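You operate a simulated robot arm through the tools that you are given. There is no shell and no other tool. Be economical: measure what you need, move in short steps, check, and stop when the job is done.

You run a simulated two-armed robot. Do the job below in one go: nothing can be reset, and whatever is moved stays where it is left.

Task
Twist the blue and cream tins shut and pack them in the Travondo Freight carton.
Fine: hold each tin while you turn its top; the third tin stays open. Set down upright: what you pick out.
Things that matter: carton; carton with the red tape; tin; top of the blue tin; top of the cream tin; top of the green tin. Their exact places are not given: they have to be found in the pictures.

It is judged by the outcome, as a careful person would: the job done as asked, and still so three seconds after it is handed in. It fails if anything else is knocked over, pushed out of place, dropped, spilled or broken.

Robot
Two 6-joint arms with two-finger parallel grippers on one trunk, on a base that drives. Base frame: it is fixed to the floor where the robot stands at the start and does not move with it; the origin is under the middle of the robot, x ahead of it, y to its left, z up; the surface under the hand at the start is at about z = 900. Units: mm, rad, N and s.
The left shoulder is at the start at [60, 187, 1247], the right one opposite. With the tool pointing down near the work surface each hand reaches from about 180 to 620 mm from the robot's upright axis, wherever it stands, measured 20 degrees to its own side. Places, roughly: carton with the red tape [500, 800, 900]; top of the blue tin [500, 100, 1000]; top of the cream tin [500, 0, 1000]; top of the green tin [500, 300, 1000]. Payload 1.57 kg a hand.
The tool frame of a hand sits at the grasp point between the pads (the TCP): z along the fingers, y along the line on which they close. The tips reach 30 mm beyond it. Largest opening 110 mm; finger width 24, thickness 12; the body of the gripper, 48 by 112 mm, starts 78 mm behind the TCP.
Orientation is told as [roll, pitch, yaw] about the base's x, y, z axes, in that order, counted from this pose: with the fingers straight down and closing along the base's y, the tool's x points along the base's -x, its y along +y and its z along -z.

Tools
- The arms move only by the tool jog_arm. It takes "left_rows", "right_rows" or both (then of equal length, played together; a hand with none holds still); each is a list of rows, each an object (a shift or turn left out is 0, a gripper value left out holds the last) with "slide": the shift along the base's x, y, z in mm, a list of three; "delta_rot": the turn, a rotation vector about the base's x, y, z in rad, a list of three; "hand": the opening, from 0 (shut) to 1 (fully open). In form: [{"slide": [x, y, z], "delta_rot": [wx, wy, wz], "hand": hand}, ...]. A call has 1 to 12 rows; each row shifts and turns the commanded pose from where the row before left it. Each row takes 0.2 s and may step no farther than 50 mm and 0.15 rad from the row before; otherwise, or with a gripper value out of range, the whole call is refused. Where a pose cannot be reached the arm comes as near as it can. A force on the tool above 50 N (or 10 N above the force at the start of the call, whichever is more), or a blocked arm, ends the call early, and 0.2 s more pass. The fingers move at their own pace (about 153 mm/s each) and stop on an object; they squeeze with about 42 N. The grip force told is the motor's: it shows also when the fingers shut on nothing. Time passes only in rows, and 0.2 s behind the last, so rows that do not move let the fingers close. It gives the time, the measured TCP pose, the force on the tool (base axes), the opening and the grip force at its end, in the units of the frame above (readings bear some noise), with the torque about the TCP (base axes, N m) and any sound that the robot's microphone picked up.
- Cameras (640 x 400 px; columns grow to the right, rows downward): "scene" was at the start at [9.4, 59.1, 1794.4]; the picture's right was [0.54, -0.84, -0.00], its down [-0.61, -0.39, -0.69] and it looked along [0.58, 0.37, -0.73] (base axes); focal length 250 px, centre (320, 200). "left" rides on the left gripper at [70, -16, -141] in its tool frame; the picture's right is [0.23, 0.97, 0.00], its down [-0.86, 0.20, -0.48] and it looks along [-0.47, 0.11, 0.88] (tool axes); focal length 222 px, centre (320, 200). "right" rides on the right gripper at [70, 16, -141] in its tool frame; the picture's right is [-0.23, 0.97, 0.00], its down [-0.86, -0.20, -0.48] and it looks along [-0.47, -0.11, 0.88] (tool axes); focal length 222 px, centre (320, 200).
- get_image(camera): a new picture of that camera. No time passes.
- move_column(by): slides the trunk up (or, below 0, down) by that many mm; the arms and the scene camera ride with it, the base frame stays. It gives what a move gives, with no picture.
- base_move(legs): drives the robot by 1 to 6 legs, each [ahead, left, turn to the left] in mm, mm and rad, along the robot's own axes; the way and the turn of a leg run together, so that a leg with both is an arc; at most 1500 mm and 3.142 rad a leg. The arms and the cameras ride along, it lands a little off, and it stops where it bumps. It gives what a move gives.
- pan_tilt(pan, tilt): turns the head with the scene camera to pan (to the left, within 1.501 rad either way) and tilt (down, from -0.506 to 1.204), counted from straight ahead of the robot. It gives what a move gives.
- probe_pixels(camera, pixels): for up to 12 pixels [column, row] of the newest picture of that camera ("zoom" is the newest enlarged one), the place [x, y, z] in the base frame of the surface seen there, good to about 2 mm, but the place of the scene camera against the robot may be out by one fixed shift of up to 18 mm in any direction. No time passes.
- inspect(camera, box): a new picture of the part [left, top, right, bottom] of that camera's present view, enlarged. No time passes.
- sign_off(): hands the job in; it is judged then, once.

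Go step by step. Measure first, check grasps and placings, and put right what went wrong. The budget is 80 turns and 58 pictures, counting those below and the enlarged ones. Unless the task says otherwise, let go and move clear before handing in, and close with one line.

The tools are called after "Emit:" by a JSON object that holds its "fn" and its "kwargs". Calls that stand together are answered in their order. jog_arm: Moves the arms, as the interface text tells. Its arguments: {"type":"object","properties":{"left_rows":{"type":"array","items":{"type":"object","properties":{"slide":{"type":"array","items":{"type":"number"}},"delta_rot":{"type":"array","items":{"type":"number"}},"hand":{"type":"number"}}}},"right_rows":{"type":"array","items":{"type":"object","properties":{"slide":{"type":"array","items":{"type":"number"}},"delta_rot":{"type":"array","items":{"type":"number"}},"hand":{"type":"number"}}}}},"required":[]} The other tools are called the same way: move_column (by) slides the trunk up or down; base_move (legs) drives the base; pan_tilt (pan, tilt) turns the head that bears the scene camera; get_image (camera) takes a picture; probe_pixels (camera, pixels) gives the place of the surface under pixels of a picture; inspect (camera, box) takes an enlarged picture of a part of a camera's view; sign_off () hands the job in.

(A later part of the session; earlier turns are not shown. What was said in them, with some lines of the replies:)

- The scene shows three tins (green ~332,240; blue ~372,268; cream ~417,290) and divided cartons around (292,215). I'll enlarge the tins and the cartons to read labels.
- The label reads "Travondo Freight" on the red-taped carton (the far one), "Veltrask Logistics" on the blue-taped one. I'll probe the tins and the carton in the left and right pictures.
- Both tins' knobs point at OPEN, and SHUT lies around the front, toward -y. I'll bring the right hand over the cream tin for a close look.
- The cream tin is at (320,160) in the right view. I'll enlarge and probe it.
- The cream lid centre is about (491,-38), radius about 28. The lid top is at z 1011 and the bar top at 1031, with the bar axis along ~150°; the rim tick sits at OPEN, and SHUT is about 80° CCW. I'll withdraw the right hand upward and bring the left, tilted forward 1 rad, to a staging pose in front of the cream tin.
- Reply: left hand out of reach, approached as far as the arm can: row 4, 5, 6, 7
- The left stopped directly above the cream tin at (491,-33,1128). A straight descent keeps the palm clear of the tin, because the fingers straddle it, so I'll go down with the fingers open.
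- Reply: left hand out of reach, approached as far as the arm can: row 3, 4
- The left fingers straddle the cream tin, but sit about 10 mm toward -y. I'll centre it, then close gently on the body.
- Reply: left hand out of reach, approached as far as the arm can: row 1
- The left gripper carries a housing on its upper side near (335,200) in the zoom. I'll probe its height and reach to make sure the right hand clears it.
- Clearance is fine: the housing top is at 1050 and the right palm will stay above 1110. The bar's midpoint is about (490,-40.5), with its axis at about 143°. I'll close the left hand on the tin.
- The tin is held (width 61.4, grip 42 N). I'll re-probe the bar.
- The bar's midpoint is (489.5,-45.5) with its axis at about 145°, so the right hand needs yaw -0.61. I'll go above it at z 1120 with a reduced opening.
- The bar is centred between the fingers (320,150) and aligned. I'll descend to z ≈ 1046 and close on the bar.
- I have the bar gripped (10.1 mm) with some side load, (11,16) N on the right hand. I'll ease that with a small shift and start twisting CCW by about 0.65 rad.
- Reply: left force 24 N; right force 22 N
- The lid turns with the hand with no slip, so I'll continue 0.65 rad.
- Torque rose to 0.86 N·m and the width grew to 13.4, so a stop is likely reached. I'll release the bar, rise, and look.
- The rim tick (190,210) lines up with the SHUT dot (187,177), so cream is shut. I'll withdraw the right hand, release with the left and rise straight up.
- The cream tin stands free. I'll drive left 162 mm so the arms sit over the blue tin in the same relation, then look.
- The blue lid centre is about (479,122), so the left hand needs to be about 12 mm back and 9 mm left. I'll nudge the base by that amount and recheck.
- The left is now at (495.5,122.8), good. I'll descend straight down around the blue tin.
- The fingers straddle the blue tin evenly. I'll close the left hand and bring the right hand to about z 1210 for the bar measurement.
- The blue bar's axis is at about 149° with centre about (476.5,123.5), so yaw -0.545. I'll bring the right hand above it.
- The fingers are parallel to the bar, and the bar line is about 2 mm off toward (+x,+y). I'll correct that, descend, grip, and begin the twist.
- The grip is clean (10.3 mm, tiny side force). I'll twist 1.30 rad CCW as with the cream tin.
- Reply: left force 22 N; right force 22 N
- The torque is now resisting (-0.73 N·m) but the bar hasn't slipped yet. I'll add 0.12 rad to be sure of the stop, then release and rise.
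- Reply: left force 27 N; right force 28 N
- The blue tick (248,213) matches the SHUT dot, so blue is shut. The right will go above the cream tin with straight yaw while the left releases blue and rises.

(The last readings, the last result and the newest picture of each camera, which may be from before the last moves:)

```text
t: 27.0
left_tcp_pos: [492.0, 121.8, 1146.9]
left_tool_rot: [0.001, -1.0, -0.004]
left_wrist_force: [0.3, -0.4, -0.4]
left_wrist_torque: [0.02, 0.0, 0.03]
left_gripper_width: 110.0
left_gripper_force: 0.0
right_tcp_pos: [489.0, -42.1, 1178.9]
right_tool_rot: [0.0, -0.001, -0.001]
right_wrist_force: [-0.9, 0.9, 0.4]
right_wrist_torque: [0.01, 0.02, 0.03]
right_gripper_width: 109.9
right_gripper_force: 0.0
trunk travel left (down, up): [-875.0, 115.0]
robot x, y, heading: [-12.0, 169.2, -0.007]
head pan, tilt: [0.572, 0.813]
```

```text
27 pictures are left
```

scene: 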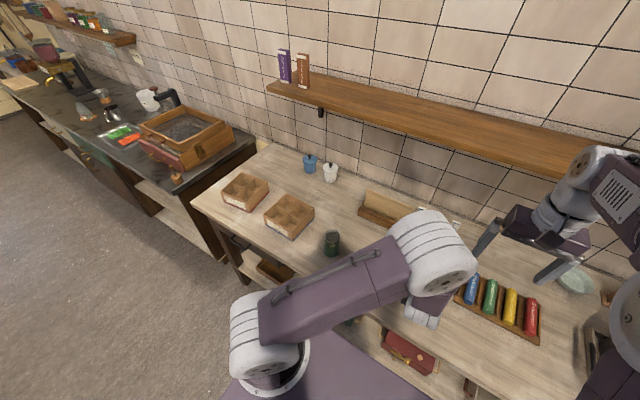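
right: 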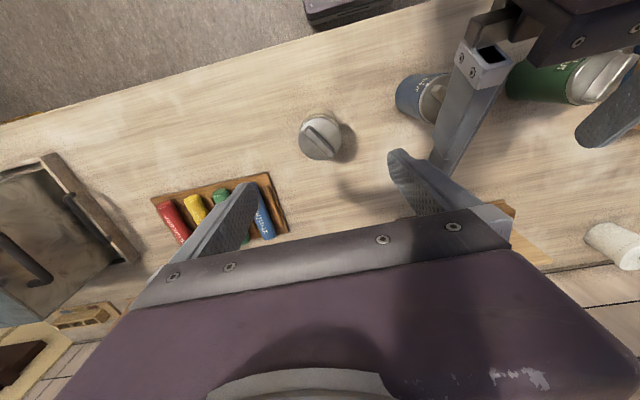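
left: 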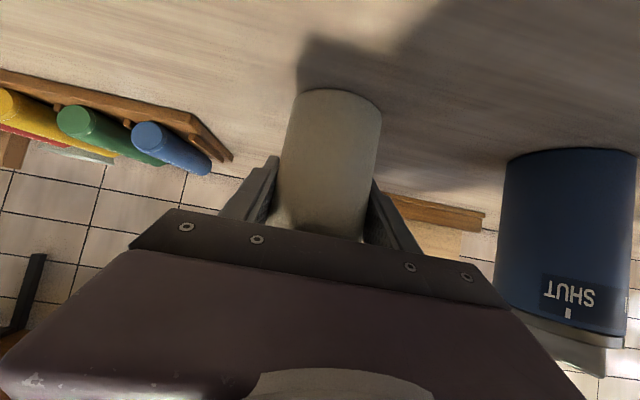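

Emit:
{"fn": "probe_pixels", "kwargs": {"camera": "right", "pixels": [[301, 141], [339, 141], [319, 119], [320, 158], [310, 128], [330, 150]]}}

Emit:
{"fn": "jog_arm", "kwargs": {"left_rows": [{"slide": [-5, 15, 30], "delta_rot": [0, 0.143, 0]}, {"slide": [-5, 15, 30], "delta_rot": [0, 0.143, 0]}, {"slide": [0, 15, 20], "delta_rot": [0, 0.143, 0]}, {"slide": [0, 15, 0], "delta_rot": [0, 0.143, 0]}, {"delta_rot": [0, 0.143, 0]}, {"delta_rot": [0, 0.143, 0]}, {"delta_rot": [0, 0.142, 0]}]}}

Emit:
{"fn": "get_image", "kwargs": {"camera": "left"}}

```text
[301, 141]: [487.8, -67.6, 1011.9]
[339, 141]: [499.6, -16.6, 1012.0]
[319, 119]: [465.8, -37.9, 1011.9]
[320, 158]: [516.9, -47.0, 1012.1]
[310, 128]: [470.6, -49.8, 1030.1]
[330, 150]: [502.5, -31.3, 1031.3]
```

```text
t: 28.6
left_tcp_pos: [462.2, 175.1, 1208.4]
left_tool_rot: [0.042, -0.284, -0.005]
left_wrist_force: [0.4, -0.5, 0.1]
left_wrist_torque: [0.01, 0.01, 0.0]
left_gripper_width: 110.0
left_gripper_force: 0.0
left hand out of reach, approached as far as the arm can: row 5, 6, 7
right_tcp_pos: [490.2, -43.0, 1179.1]
right_tool_rot: [0.002, 0.0, -0.002]
right_wrist_force: [-0.7, -0.8, 0.3]
right_wrist_torque: [0.01, 0.01, 0.02]
right_gripper_width: 109.6
right_gripper_force: 0.0
trunk travel left (down, up): [-875.0, 115.0]
robot x, y, heading: [-13.5, 172.4, -0.001]
head pan, tilt: [0.572, 0.813]
```

```text
26 pictures are left
```

left: 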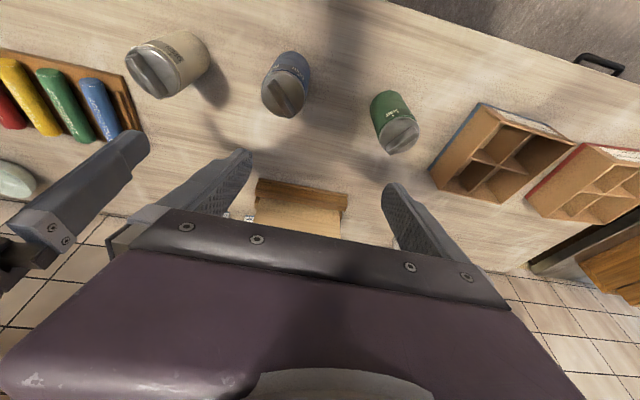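

Cream's centre is (491,-42) and the right hand is above it. I'll descend to TCP z 1012 and grip, while the left moves out to its own side to finish straightening.

Emit:
{"fn": "jog_arm", "kwargs": {"right_rows": [{"slide": [0.5, 0.5, -42]}, {"slide": [0.5, 0.5, -42]}, {"slide": [0, 0, -42]}, {"slide": [0, 0, -41]}, {"hand": 0.6}, {"hand": 0.3}, {"hand": 0.3}, {"hand": 0.3}], "left_rows": [{"slide": [0, 35, 10]}, {"slide": [0, 35, 10]}, {"slide": [0, 35, 10]}, {"delta_rot": [-0.02, 0.1, 0]}, {"delta_rot": [-0.02, 0.1, 0]}, {"delta_rot": [0, 0.08, 0]}, {}, {}]}}

Emit:
{"fn": "get_image", "kwargs": {"camera": "right"}}

```text
t: 30.4
left_tcp_pos: [434.2, 264.5, 1200.7]
left_tool_rot: [0.106, -0.208, -0.006]
left_wrist_force: [-0.3, 0.5, 1.0]
left_wrist_torque: [-0.02, 0.03, 0.01]
left_gripper_width: 109.9
left_gripper_force: 0.2
left hand out of reach, approached as far as the arm can: row 2, 3, 4, 5, 6
right_tcp_pos: [491.4, -42.6, 1011.1]
right_tool_rot: [0.001, -0.001, -0.002]
right_wrist_force: [0.2, -0.3, -0.3]
right_wrist_torque: [0.0, 0.02, 0.0]
right_gripper_width: 61.0
right_gripper_force: 42.4
trunk travel left (down, up): [-875.0, 115.0]
robot x, y, heading: [-12.3, 169.3, 0.002]
head pan, tilt: [0.572, 0.813]
```

```text
25 pictures are left
```

right: 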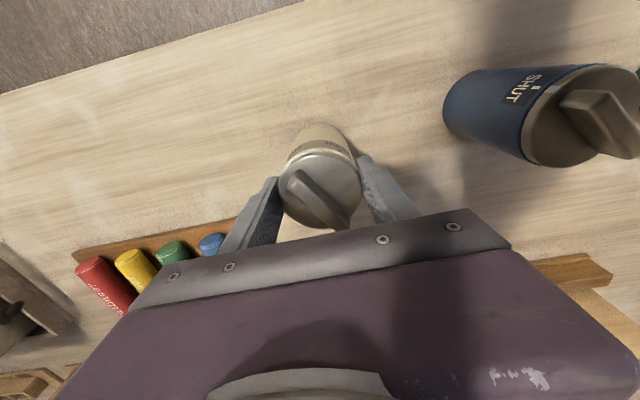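

The right holds cream (61.0 mm, 42 N). I'll lift it 200 mm, and park the left hand high on its own side.

Emit:
{"fn": "jog_arm", "kwargs": {"right_rows": [{"slide": [0, 0, 25]}, {"slide": [0, 0, 45]}, {"slide": [0, 0, 45]}, {"slide": [0, 0, 45]}, {"slide": [0, 0, 40]}, {}, {}, {}], "left_rows": [{"slide": [-15, 30, 25]}, {"slide": [-15, 30, 25]}, {"slide": [-15, 30, 25]}, {"slide": [-15, 30, 25]}, {"slide": [-15, 30, 25]}, {"slide": [-10, 30, 25], "delta_rot": [-0.05, 0.1, 0]}, {"slide": [0, 30, 25], "delta_rot": [-0.05, 0.1, 0]}, {}]}}

Emit:
{"fn": "get_image", "kwargs": {"camera": "scene"}}

```text
t: 32.2
left_tcp_pos: [326.1, 362.9, 1215.5]
left_tool_rot: [0.128, -0.165, 0.002]
left_wrist_force: [0.2, 0.3, -0.5]
left_wrist_torque: [0.01, -0.01, -0.01]
left_gripper_width: 109.8
left_gripper_force: 0.2
left hand out of reach, approached as far as the arm can: row 1, 2, 3, 4, 5, 6, 7
right_tcp_pos: [489.1, -42.8, 1213.5]
right_tool_rot: [0.002, 0.0, -0.002]
right_wrist_force: [-0.1, 0.2, -2.6]
right_wrist_torque: [0.01, 0.0, -0.01]
right_gripper_width: 61.0
right_gripper_force: 41.7
trunk travel left (down, up): [-875.0, 115.0]
robot x, y, heading: [-11.4, 166.8, -0.005]
head pan, tilt: [0.572, 0.813]
```

```text
24 pictures are left
```

scene: 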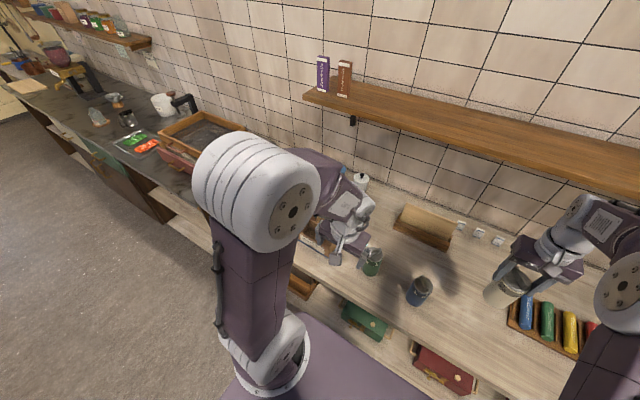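

Cream is lifted (TCP z 1213, tin bottom about 1100) and the left is parked clear at (326,363,1215). I'll drive left 650 mm so the right hand is by the red-taped carton.

Emit:
{"fn": "base_move", "kwargs": {"legs": [[0, 650, 0]]}}

Emit:
{"fn": "get_image", "kwargs": {"camera": "right"}}

Emit:
{"fn": "get_image", "kwargs": {"camera": "left"}}

```text
t: 35.8
left_tcp_pos: [335.8, 1005.9, 1215.4]
left_tool_rot: [0.128, -0.167, -0.015]
left_wrist_force: [-0.1, -1.2, 0.8]
left_wrist_torque: [0.02, 0.02, 0.02]
left_gripper_width: 110.0
left_gripper_force: 0.3
right_tcp_pos: [492.3, 598.3, 1213.5]
right_tool_rot: [-0.001, 0.0, -0.014]
right_wrist_force: [-0.5, 0.2, -2.9]
right_wrist_torque: [0.02, -0.02, 0.01]
right_gripper_width: 60.9
right_gripper_force: 42.0
trunk travel left (down, up): [-875.0, 115.0]
robot x, y, heading: [-5.2, 817.4, -0.015]
head pan, tilt: [0.572, 0.813]
```

```text
23 pictures are left
```

right: 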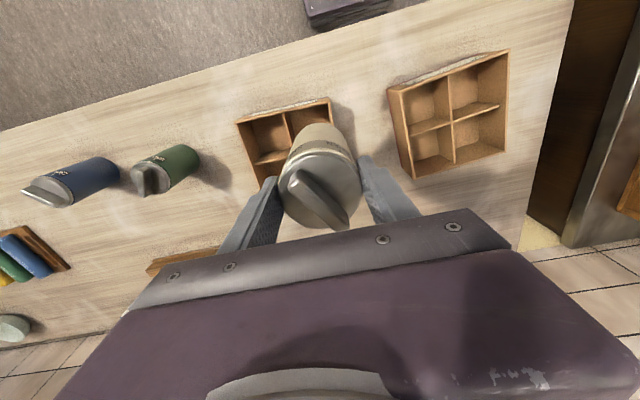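

```text
22 pictures are left
```

left: 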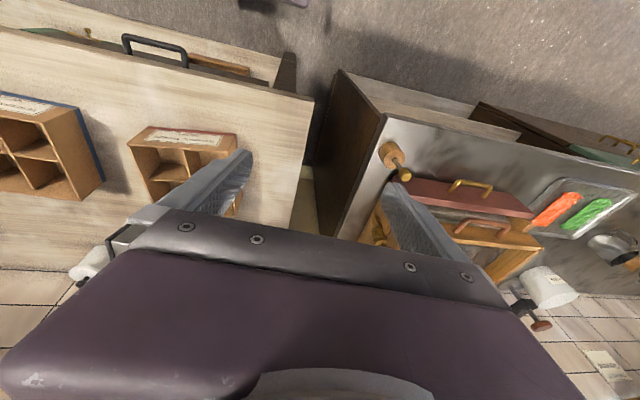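

Red carton is at (450,110) in the right view. I'll enlarge it and probe its rims and cells.

Emit:
{"fn": "inspect", "kwargs": {"camera": "right", "box": [370, 40, 530, 190]}}

Emit:
{"fn": "probe_pixels", "kwargs": {"camera": "right", "pixels": [[389, 90], [509, 51], [506, 153], [412, 177], [450, 72], [455, 122], [404, 136], [498, 105], [459, 164], [425, 102], [480, 85], [484, 128]]}}

```text
2.67 times, centred on (450, 115) of right
```

zoom: 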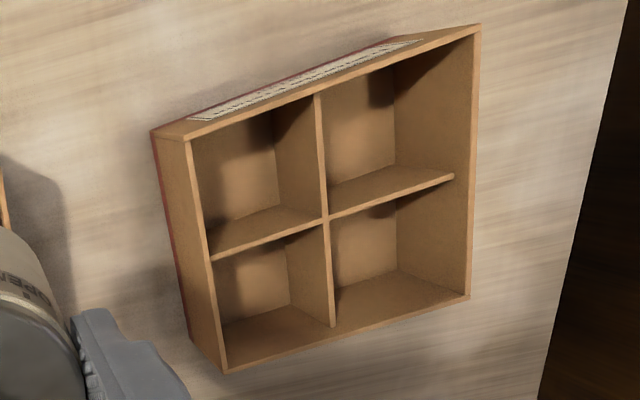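

```text
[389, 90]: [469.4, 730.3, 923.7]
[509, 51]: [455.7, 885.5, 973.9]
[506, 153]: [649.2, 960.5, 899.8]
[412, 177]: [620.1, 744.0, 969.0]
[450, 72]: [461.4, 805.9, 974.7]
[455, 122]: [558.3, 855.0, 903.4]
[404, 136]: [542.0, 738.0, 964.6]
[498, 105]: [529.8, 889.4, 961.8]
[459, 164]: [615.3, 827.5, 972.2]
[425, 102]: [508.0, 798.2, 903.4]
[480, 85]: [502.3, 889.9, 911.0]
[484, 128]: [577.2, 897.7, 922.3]
```

Emit:
{"fn": "probe_pixels", "kwargs": {"camera": "zoom", "pixels": [[189, 139], [477, 30], [466, 295], [228, 370], [325, 219], [317, 95], [212, 257], [451, 178], [333, 325], [240, 180], [255, 290], [365, 250]]}}

```text
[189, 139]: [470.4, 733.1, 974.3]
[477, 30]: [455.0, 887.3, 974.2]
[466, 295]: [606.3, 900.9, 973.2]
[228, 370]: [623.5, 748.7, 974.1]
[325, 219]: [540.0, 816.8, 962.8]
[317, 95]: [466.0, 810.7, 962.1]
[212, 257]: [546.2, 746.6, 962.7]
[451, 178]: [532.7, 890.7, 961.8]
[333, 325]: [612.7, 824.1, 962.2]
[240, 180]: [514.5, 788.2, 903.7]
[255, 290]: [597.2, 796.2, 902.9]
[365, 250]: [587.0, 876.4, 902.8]
```

The carton centre is about (540,817), yawed about 0.1 rad. The outer rim is at z 974, dividers at 962, floor at 903.5, and cells are about 71 mm wide. I'll put cream in the near-right cell centred at (506.5,775.7); first I move above it.

Emit:
{"fn": "jog_arm", "kwargs": {"right_rows": [{"slide": [3.5, 44.4, 0]}, {"slide": [3.5, 44.4, 0]}, {"slide": [3.5, 44.4, 0]}, {"slide": [3.5, 44.2, 0]}, {"slide": [0, 0, -45]}, {"slide": [0, 0, -45]}, {"slide": [0, 0, -20]}]}}

Emit:
{"fn": "get_image", "kwargs": {"camera": "right"}}

```text
t: 37.4
left_tcp_pos: [335.7, 1008.2, 1215.8]
left_tool_rot: [0.126, -0.166, -0.015]
left_wrist_force: [-0.6, 1.1, 0.5]
left_wrist_torque: [0.01, -0.01, 0.01]
left_gripper_width: 110.1
left_gripper_force: 0.2
right_tcp_pos: [507.3, 777.1, 1103.7]
right_tool_rot: [-0.001, 0.001, -0.015]
right_wrist_force: [-0.7, 0.4, -2.1]
right_wrist_torque: [0.0, -0.01, -0.04]
right_gripper_width: 60.4
right_gripper_force: 42.3
trunk travel left (down, up): [-875.0, 115.0]
robot x, y, heading: [-3.8, 822.2, -0.016]
head pan, tilt: [0.572, 0.813]
```

```text
20 pictures are left
```

right: 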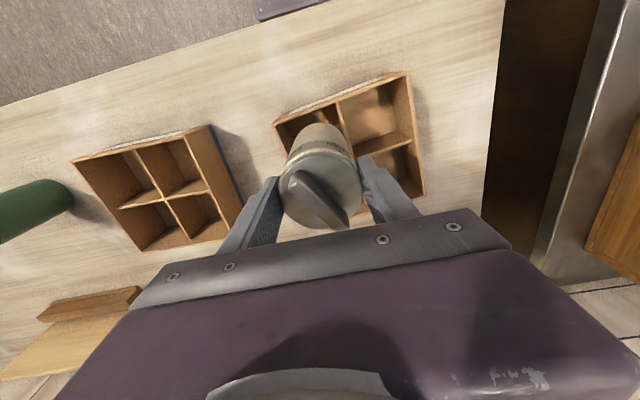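

Bottom of the tin is now about 17 mm above the rim. I'll re-probe the carton corners from here before inserting.

Emit:
{"fn": "probe_pixels", "kwargs": {"camera": "right", "pixels": [[276, 124], [406, 75], [423, 193], [410, 136], [336, 102], [380, 150]]}}

Emit:
{"fn": "inspect", "kwargs": {"camera": "right", "box": [260, 60, 440, 210]}}

```text
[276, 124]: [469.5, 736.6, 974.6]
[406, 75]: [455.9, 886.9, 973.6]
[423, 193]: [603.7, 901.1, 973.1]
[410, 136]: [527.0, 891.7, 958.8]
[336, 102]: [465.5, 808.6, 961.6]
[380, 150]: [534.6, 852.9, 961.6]
```

```text
2.67 times, centred on (350, 135) of right
```

zoom: 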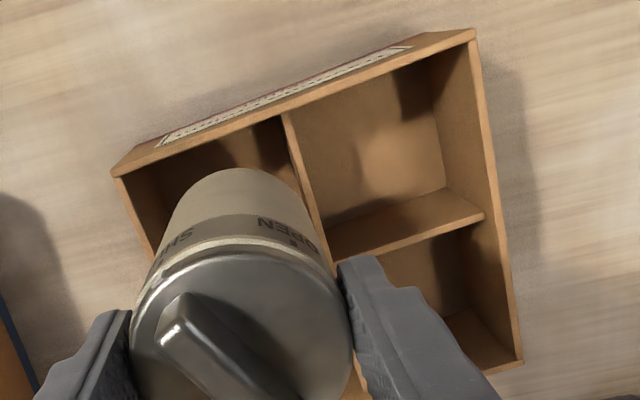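

Measurements agree. I'll make a small correction and lower to TCP z ≈ 1016.

Emit:
{"fn": "jog_arm", "kwargs": {"right_rows": [{"slide": [-0.8, -1.4, -20]}, {"slide": [0, 0, -20]}, {"slide": [0, 0, -20]}, {"slide": [0, 0, -20]}, {"slide": [0, 0, -7]}]}}

Emit:
{"fn": "inspect", "kwargs": {"camera": "right", "box": [220, 60, 460, 210]}}

```text
t: 38.6
left_tcp_pos: [335.5, 1007.0, 1216.2]
left_tool_rot: [0.126, -0.167, -0.013]
left_wrist_force: [0.2, -0.1, -0.6]
left_wrist_torque: [0.02, 0.01, -0.04]
left_gripper_width: 110.0
left_gripper_force: 0.0
right_tcp_pos: [505.9, 776.3, 1015.1]
right_tool_rot: [0.001, -0.001, -0.014]
right_wrist_force: [0.1, 0.3, -2.4]
right_wrist_torque: [-0.01, -0.02, 0.0]
right_gripper_width: 60.8
right_gripper_force: 41.9
trunk travel left (down, up): [-875.0, 115.0]
robot x, y, heading: [-8.8, 819.5, -0.017]
head pan, tilt: [0.572, 0.813]
```

```text
2.67 times, centred on (340, 135) of right
```

zoom: 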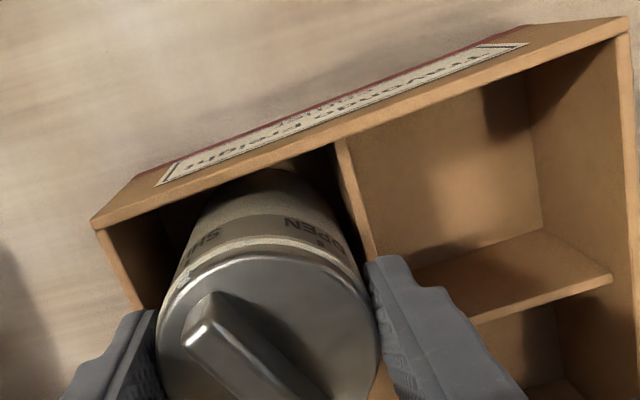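

The tin sits inside the cell, still hanging (2.4 N). I'll lower 1.5 mm, release, and rise.

Emit:
{"fn": "jog_arm", "kwargs": {"right_rows": [{"slide": [0, 0, -1.5]}, {"hand": 0.65}, {"hand": 0.75}, {"hand": 0.75}, {"slide": [0, 0, 20]}, {"slide": [0, 0, 45]}, {"slide": [0, 0, 45]}, {"slide": [0, 0, 45]}, {"slide": [0, 0, 45]}]}}

Emit:
{"fn": "get_image", "kwargs": {"camera": "right"}}

```text
t: 40.6
left_tcp_pos: [334.8, 1008.5, 1215.7]
left_tool_rot: [0.126, -0.169, -0.013]
left_wrist_force: [0.2, -1.0, -0.5]
left_wrist_torque: [-0.03, -0.02, 0.01]
left_gripper_width: 110.0
left_gripper_force: 0.1
right_tcp_pos: [504.2, 777.6, 1213.2]
right_tool_rot: [-0.001, -0.001, -0.014]
right_wrist_force: [-0.4, 0.1, 0.2]
right_wrist_torque: [0.04, -0.02, 0.06]
right_gripper_width: 82.2
right_gripper_force: 0.0
trunk travel left (down, up): [-875.0, 115.0]
robot x, y, heading: [-6.7, 819.6, -0.014]
head pan, tilt: [0.572, 0.813]
```

```text
17 pictures are left
```

right: 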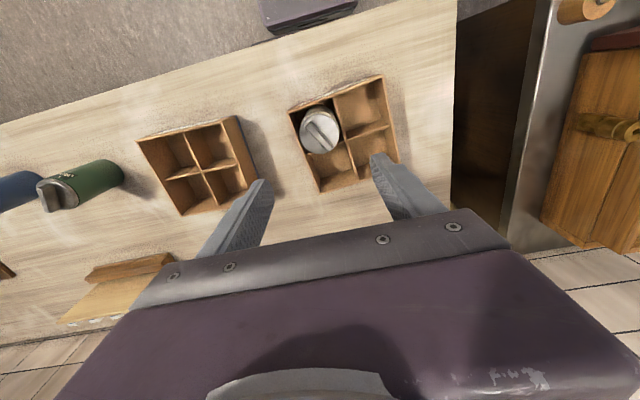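

Cream stands in its cell. I'll drive back to the blue tin, correcting the small heading error.

Emit:
{"fn": "base_move", "kwargs": {"legs": [[0, -655, 0.014]]}}

Emit:
{"fn": "get_image", "kwargs": {"camera": "right"}}

```text
t: 44.2
left_tcp_pos: [329.0, 362.0, 1215.9]
left_tool_rot: [0.126, -0.167, 0.013]
left_wrist_force: [0.0, 0.9, -0.1]
left_wrist_torque: [0.0, 0.02, -0.03]
left_gripper_width: 110.0
left_gripper_force: 0.1
right_tcp_pos: [504.3, 137.5, 1212.7]
right_tool_rot: [-0.002, 0.0, 0.012]
right_wrist_force: [-1.3, 0.8, -0.2]
right_wrist_torque: [-0.02, -0.03, -0.01]
right_gripper_width: 82.4
right_gripper_force: 0.1
trunk travel left (down, up): [-875.0, 115.0]
robot x, y, heading: [-7.4, 165.5, 0.012]
head pan, tilt: [0.572, 0.813]
```

```text
16 pictures are left
```

right: 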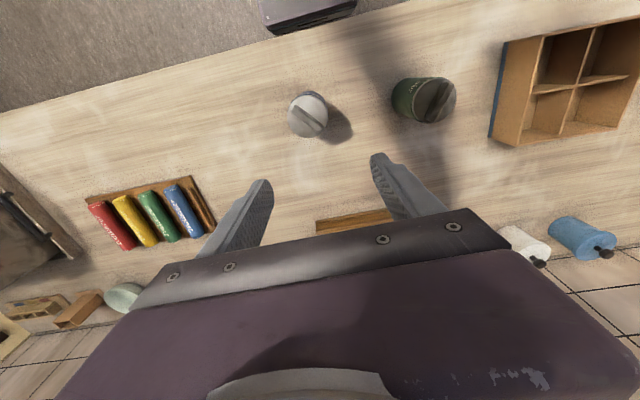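

Blue lid is at (307,115) in the right view; I'll probe its edges.

Emit:
{"fn": "probe_pixels", "kwargs": {"camera": "right", "pixels": [[289, 119], [325, 115], [304, 97], [309, 135], [298, 107], [318, 125]]}}

```text
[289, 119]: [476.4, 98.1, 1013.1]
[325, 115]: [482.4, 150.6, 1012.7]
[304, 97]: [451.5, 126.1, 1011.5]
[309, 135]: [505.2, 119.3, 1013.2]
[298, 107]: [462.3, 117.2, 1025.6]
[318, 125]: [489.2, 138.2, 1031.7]
```

Blue's centre is (478.4,124.3). I'll centre over it, descend to z ≈ 1011 and grip.

Emit:
{"fn": "jog_arm", "kwargs": {"right_rows": [{"slide": [-26, -13, 0], "hand": 1.0}, {"slide": [0, 0, -45]}, {"slide": [0, 0, -40]}, {}]}}

```text
t: 45.2
left_tcp_pos: [327.8, 361.1, 1214.7]
left_tool_rot: [0.126, -0.17, 0.013]
left_wrist_force: [1.4, 1.0, -0.1]
left_wrist_torque: [0.01, -0.02, 0.02]
left_gripper_width: 110.1
left_gripper_force: 0.0
right_tcp_pos: [477.6, 122.5, 1127.9]
right_tool_rot: [0.001, 0.0, 0.012]
right_wrist_force: [-0.4, 0.0, 0.7]
right_wrist_torque: [-0.01, -0.03, 0.0]
right_gripper_width: 110.0
right_gripper_force: 0.0
trunk travel left (down, up): [-875.0, 115.0]
robot x, y, heading: [-7.2, 167.0, 0.009]
head pan, tilt: [0.572, 0.813]
```

Emit:
{"fn": "jog_arm", "kwargs": {"right_rows": [{"slide": [0.7, 1.6, -40]}, {"slide": [0, 0, -40]}, {"slide": [0, 0, -37]}, {"hand": 0.6}, {"hand": 0.3}, {"hand": 0.3}, {"hand": 0.3}]}}

Emit:
{"fn": "get_image", "kwargs": {"camera": "right"}}

```text
t: 46.9
left_tcp_pos: [328.6, 361.6, 1217.0]
left_tool_rot: [0.127, -0.167, 0.013]
left_wrist_force: [-0.9, -0.3, -0.1]
left_wrist_torque: [-0.01, -0.01, -0.02]
left_gripper_width: 109.7
left_gripper_force: 0.0
right_tcp_pos: [478.2, 123.2, 1009.2]
right_tool_rot: [0.0, 0.0, 0.013]
right_wrist_force: [1.2, 1.0, 0.2]
right_wrist_torque: [0.02, -0.07, -0.03]
right_gripper_width: 60.9
right_gripper_force: 42.2
trunk travel left (down, up): [-875.0, 115.0]
robot x, y, heading: [-9.6, 163.3, 0.009]
head pan, tilt: [0.572, 0.813]
```

```text
15 pictures are left
```

right: 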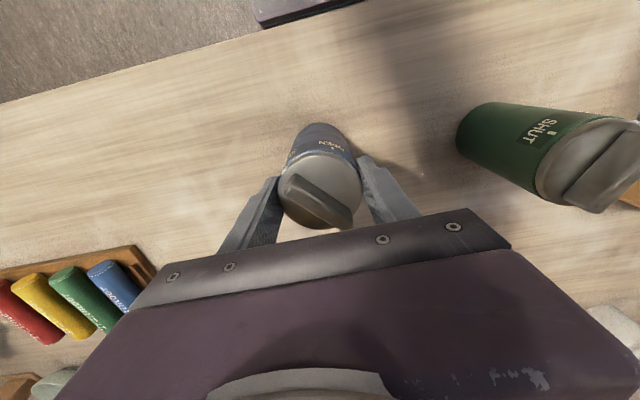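

The blue tin is gripped (60.9 mm). I'll lift it 205 mm and drive left 690 mm toward the carton; the target is the near-left cell (499,850), with the hand yawed to keep the fingers off the cream tin.

Emit:
{"fn": "jog_arm", "kwargs": {"right_rows": [{"slide": [0, 0, 25]}, {"slide": [0, 0, 45]}, {"slide": [0, 0, 45]}, {"slide": [0, 0, 45]}, {"slide": [0, 0, 45]}, {}]}}

Emit:
{"fn": "base_move", "kwargs": {"legs": [[0, 685, 0]]}}

Emit:
{"fn": "jog_arm", "kwargs": {"right_rows": [{"slide": [0, 22, 0], "delta_rot": [0, 0, 0.133]}, {"slide": [0, 22, 0], "delta_rot": [0, 0, 0.133]}, {"slide": [0, 5, 0], "delta_rot": [0, 0, 0.133]}, {"delta_rot": [0, 0, 0.133]}, {"delta_rot": [0, 0, 0.133]}, {"delta_rot": [0, 0, 0.133]}]}}

Emit:
{"fn": "get_image", "kwargs": {"camera": "right"}}

```text
t: 48.2
left_tcp_pos: [328.8, 361.2, 1216.3]
left_tool_rot: [0.127, -0.167, 0.011]
left_wrist_force: [0.1, 0.8, -0.1]
left_wrist_torque: [0.01, 0.01, 0.0]
left_gripper_width: 109.9
left_gripper_force: 0.1
right_tcp_pos: [477.1, 124.6, 1215.3]
right_tool_rot: [0.002, 0.001, 0.011]
right_wrist_force: [0.0, 0.1, -2.5]
right_wrist_torque: [0.01, 0.03, 0.04]
right_gripper_width: 60.5
right_gripper_force: 42.1
trunk travel left (down, up): [-875.0, 115.0]
robot x, y, heading: [-4.3, 159.6, 0.011]
head pan, tilt: [0.572, 0.813]
```

```text
t: 52.0
left_tcp_pos: [324.4, 1032.5, 1216.6]
left_tool_rot: [0.129, -0.168, 0.007]
left_wrist_force: [0.0, 0.0, -0.3]
left_wrist_torque: [0.0, 0.02, 0.02]
left_gripper_width: 109.9
left_gripper_force: 0.0
right_tcp_pos: [471.5, 794.5, 1214.3]
right_tool_rot: [0.001, -0.001, 0.009]
right_wrist_force: [-0.3, -0.3, -1.6]
right_wrist_torque: [0.03, -0.01, -0.02]
right_gripper_width: 60.5
right_gripper_force: 42.5
trunk travel left (down, up): [-875.0, 115.0]
robot x, y, heading: [-13.5, 839.0, 0.008]
head pan, tilt: [0.572, 0.813]
```

```text
t: 53.4
left_tcp_pos: [323.7, 1033.2, 1215.0]
left_tool_rot: [0.124, -0.168, 0.01]
left_wrist_force: [-0.3, -0.1, 0.3]
left_wrist_torque: [0.03, -0.01, -0.04]
left_gripper_width: 109.9
left_gripper_force: 0.2
right_tcp_pos: [472.1, 845.1, 1214.2]
right_tool_rot: [0.001, 0.0, 0.808]
right_wrist_force: [0.1, -0.1, -1.6]
right_wrist_torque: [0.02, 0.0, -0.01]
right_gripper_width: 60.9
right_gripper_force: 42.1
trunk travel left (down, up): [-875.0, 115.0]
robot x, y, heading: [-11.5, 837.9, 0.01]
head pan, tilt: [0.572, 0.813]
```

```text
14 pictures are left
```

right: 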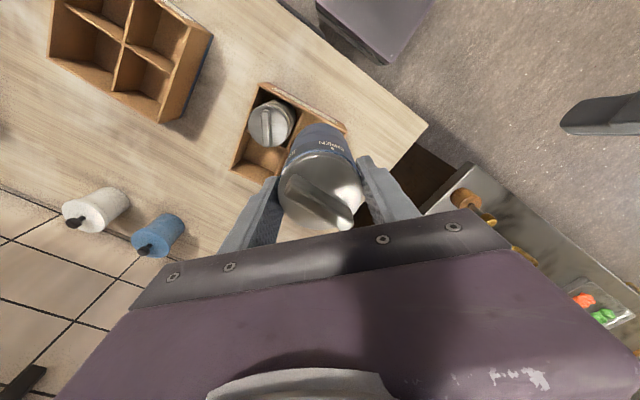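

I'll confirm the carton corners and cream tin place from this view.

Emit:
{"fn": "probe_pixels", "kwargs": {"camera": "right", "pixels": [[263, 86], [343, 131], [233, 168], [254, 126], [296, 124], [270, 101], [272, 146], [302, 112]]}}

Emit:
{"fn": "inspect", "kwargs": {"camera": "right", "box": [220, 70, 380, 200]}}

```text
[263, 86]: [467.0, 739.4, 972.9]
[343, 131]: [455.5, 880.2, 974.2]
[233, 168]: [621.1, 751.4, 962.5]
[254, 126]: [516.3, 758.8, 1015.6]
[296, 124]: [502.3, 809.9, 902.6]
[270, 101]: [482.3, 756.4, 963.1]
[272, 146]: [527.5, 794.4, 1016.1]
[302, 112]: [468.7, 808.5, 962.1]
```

```text
3.08 times, centred on (300, 135) of right
```

zoom: 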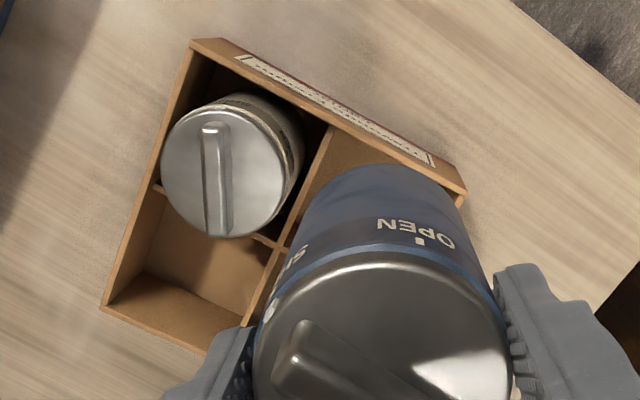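

The carton and cream tin are unchanged. I'll centre blue over the near-left cell (499,850) and lower to just above the rim.

Emit:
{"fn": "jog_arm", "kwargs": {"right_rows": [{"slide": [27, 5.2, 0]}, {"slide": [0, 0, -45]}, {"slide": [0, 0, -45]}, {"slide": [0, 0, -22]}, {}]}}

Emit:
{"fn": "inspect", "kwargs": {"camera": "right", "box": [160, 40, 440, 240]}}

```text
t: 54.6
left_tcp_pos: [324.5, 1033.6, 1214.6]
left_tool_rot: [0.127, -0.169, 0.008]
left_wrist_force: [-0.4, 0.0, -1.0]
left_wrist_torque: [0.01, 0.0, 0.04]
left_gripper_width: 109.8
left_gripper_force: 0.1
right_tcp_pos: [498.2, 851.1, 1100.5]
right_tool_rot: [0.0, 0.0, 0.806]
right_wrist_force: [-0.2, -0.5, -2.7]
right_wrist_torque: [0.07, 0.01, -0.01]
right_gripper_width: 60.8
right_gripper_force: 42.2
trunk travel left (down, up): [-875.0, 115.0]
robot x, y, heading: [-14.8, 838.5, 0.004]
head pan, tilt: [0.572, 0.813]
```

```text
2.00 times, centred on (300, 140) of right
```

zoom: 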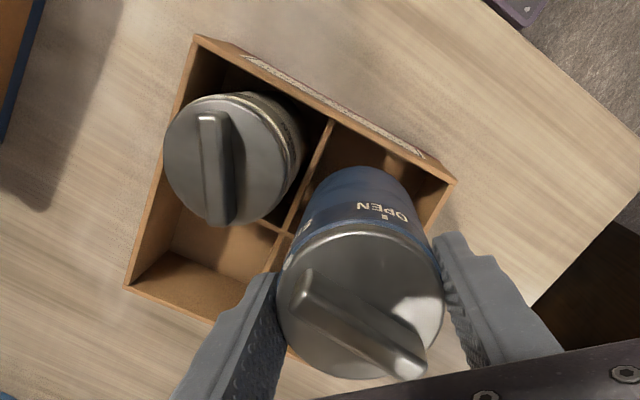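

It's aligned and the fingers are clear of cream, so I'll lower to TCP z ≈ 1014.5.

Emit:
{"fn": "jog_arm", "kwargs": {"right_rows": [{"slide": [0.5, -0.6, -20]}, {"slide": [0, 0, -20]}, {"slide": [0, 0, -20]}, {"slide": [0, 0, -20]}, {"slide": [0, 0, -6]}]}}

Emit:
{"fn": "inspect", "kwargs": {"camera": "right", "box": [160, 40, 440, 240]}}

```text
t: 55.8
left_tcp_pos: [324.5, 1034.1, 1215.2]
left_tool_rot: [0.129, -0.17, 0.008]
left_wrist_force: [0.2, 0.6, 0.2]
left_wrist_torque: [0.0, 0.01, -0.01]
left_gripper_width: 110.0
left_gripper_force: 0.1
right_tcp_pos: [499.6, 849.0, 1016.0]
right_tool_rot: [-0.001, 0.001, 0.806]
right_wrist_force: [0.3, -0.8, -0.9]
right_wrist_torque: [-0.03, 0.01, -0.03]
right_gripper_width: 60.5
right_gripper_force: 42.4
trunk travel left (down, up): [-875.0, 115.0]
robot x, y, heading: [-15.6, 838.8, 0.008]
head pan, tilt: [0.572, 0.813]
```

```text
2.00 times, centred on (300, 140) of right
```

zoom: 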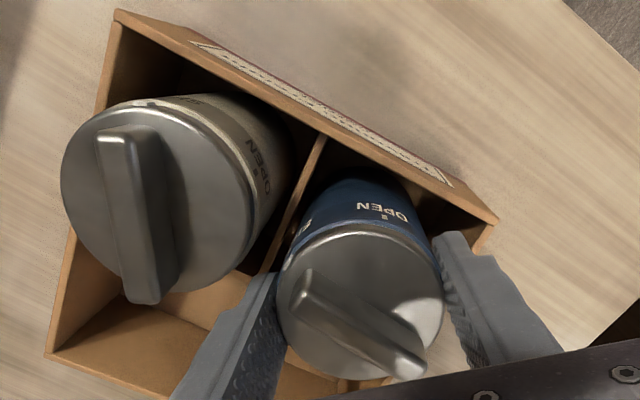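

Blue is in its cell, with force dropping to about -0.9 N near the floor. I'll lower 1.5 mm, release modestly and rise.

Emit:
{"fn": "jog_arm", "kwargs": {"right_rows": [{"slide": [0, 0, -1.5]}, {"hand": 0.65}, {"hand": 0.72}, {"hand": 0.72}, {"slide": [0, 0, 20]}, {"slide": [0, 0, 45]}, {"slide": [0, 0, 45]}, {"slide": [0, 0, 45]}, {"slide": [0, -40, 25]}, {"slide": [0, -45, 0]}]}}

Emit:
{"fn": "get_image", "kwargs": {"camera": "right"}}

```text
t: 58.0
left_tcp_pos: [324.6, 1029.9, 1216.9]
left_tool_rot: [0.127, -0.168, 0.008]
left_wrist_force: [-0.7, -0.4, -0.7]
left_wrist_torque: [0.0, 0.0, 0.02]
left_gripper_width: 110.0
left_gripper_force: 0.0
right_tcp_pos: [497.0, 761.9, 1193.6]
right_tool_rot: [-0.002, -0.001, 0.807]
right_wrist_force: [0.7, 0.0, -0.6]
right_wrist_torque: [0.01, 0.0, 0.01]
right_gripper_width: 79.1
right_gripper_force: 0.0
trunk travel left (down, up): [-875.0, 115.0]
robot x, y, heading: [-17.5, 837.2, 0.008]
head pan, tilt: [0.572, 0.813]
```

```text
10 pictures are left
```

right: 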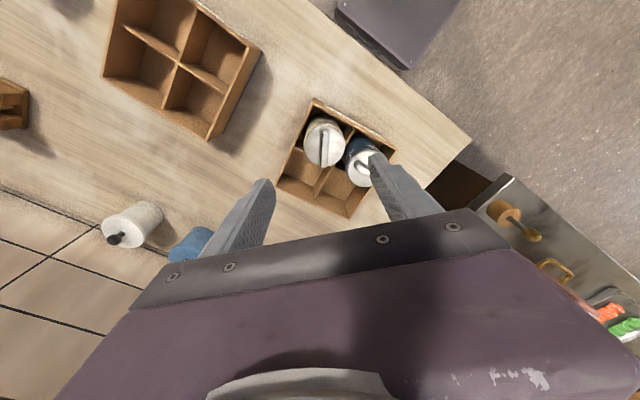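

Both tins are in the red-taped carton. I'll enlarge it to verify that they're upright and still shut.

Emit:
{"fn": "inspect", "kwargs": {"camera": "right", "box": [270, 90, 400, 190]}}

Emit:
{"fn": "probe_pixels", "kwargs": {"camera": "zoom", "pixels": [[190, 200], [330, 200], [240, 340], [400, 300], [440, 380], [400, 400]]}}

Emit:
{"fn": "pan_tilt", "kwargs": {"pan": 0.0, "tilt": 0.85}}

Emit:
{"fn": "get_image", "kwargs": {"camera": "scene"}}

```text
4.00 times, centred on (335, 140) of right
```

zoom: 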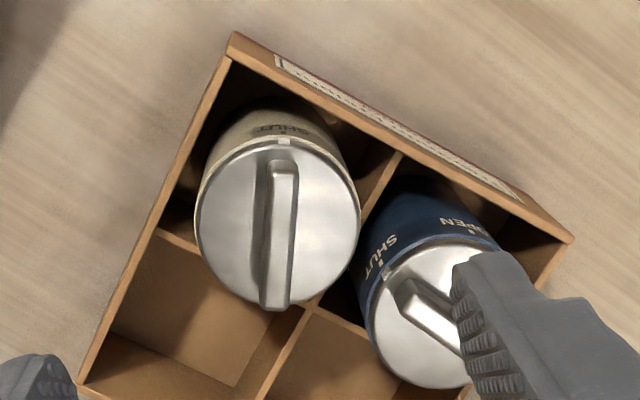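

```text
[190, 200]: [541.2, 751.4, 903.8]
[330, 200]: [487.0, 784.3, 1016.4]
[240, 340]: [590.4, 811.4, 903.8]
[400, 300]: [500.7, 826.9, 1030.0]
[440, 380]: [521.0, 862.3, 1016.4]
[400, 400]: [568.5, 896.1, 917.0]
```

```text
t: 59.0
left_tcp_pos: [323.2, 1034.2, 1215.4]
left_tool_rot: [0.126, -0.167, 0.01]
left_wrist_force: [-0.4, 0.6, -0.2]
left_wrist_torque: [0.0, -0.01, -0.01]
left_gripper_width: 110.1
left_gripper_force: 0.1
right_tcp_pos: [496.8, 763.9, 1194.5]
right_tool_rot: [-0.001, -0.001, 0.808]
right_wrist_force: [-0.1, -0.5, -0.1]
right_wrist_torque: [-0.01, -0.03, 0.02]
right_gripper_width: 79.3
right_gripper_force: 0.1
trunk travel left (down, up): [-875.0, 115.0]
robot x, y, heading: [-16.0, 838.9, 0.013]
head pan, tilt: [0.0, 0.85]
```

```text
8 pictures are left
```

scene: 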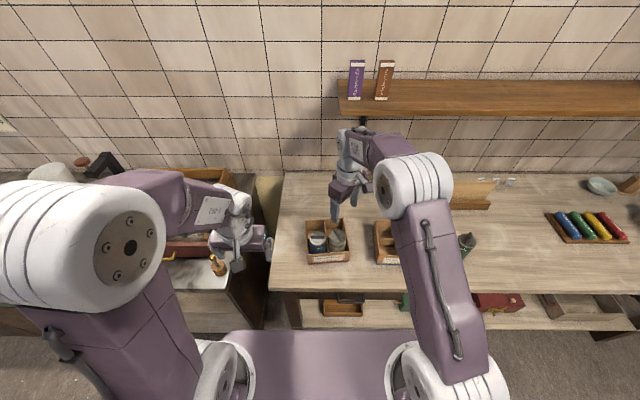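

Both lid tops read z 1016, so the tins are level. Both ticks sit on SHUT at (285,142) and (385,270), the green tin is untouched, and the hands are clear, so I'm handing in.

Emit:
{"fn": "sign_off", "kwargs": {}}

```text
The job is handed in.
```

The blue and cream tins are twisted shut and standing upright in the red-taped Travondo Freight carton; the green tin was left open where it stood.
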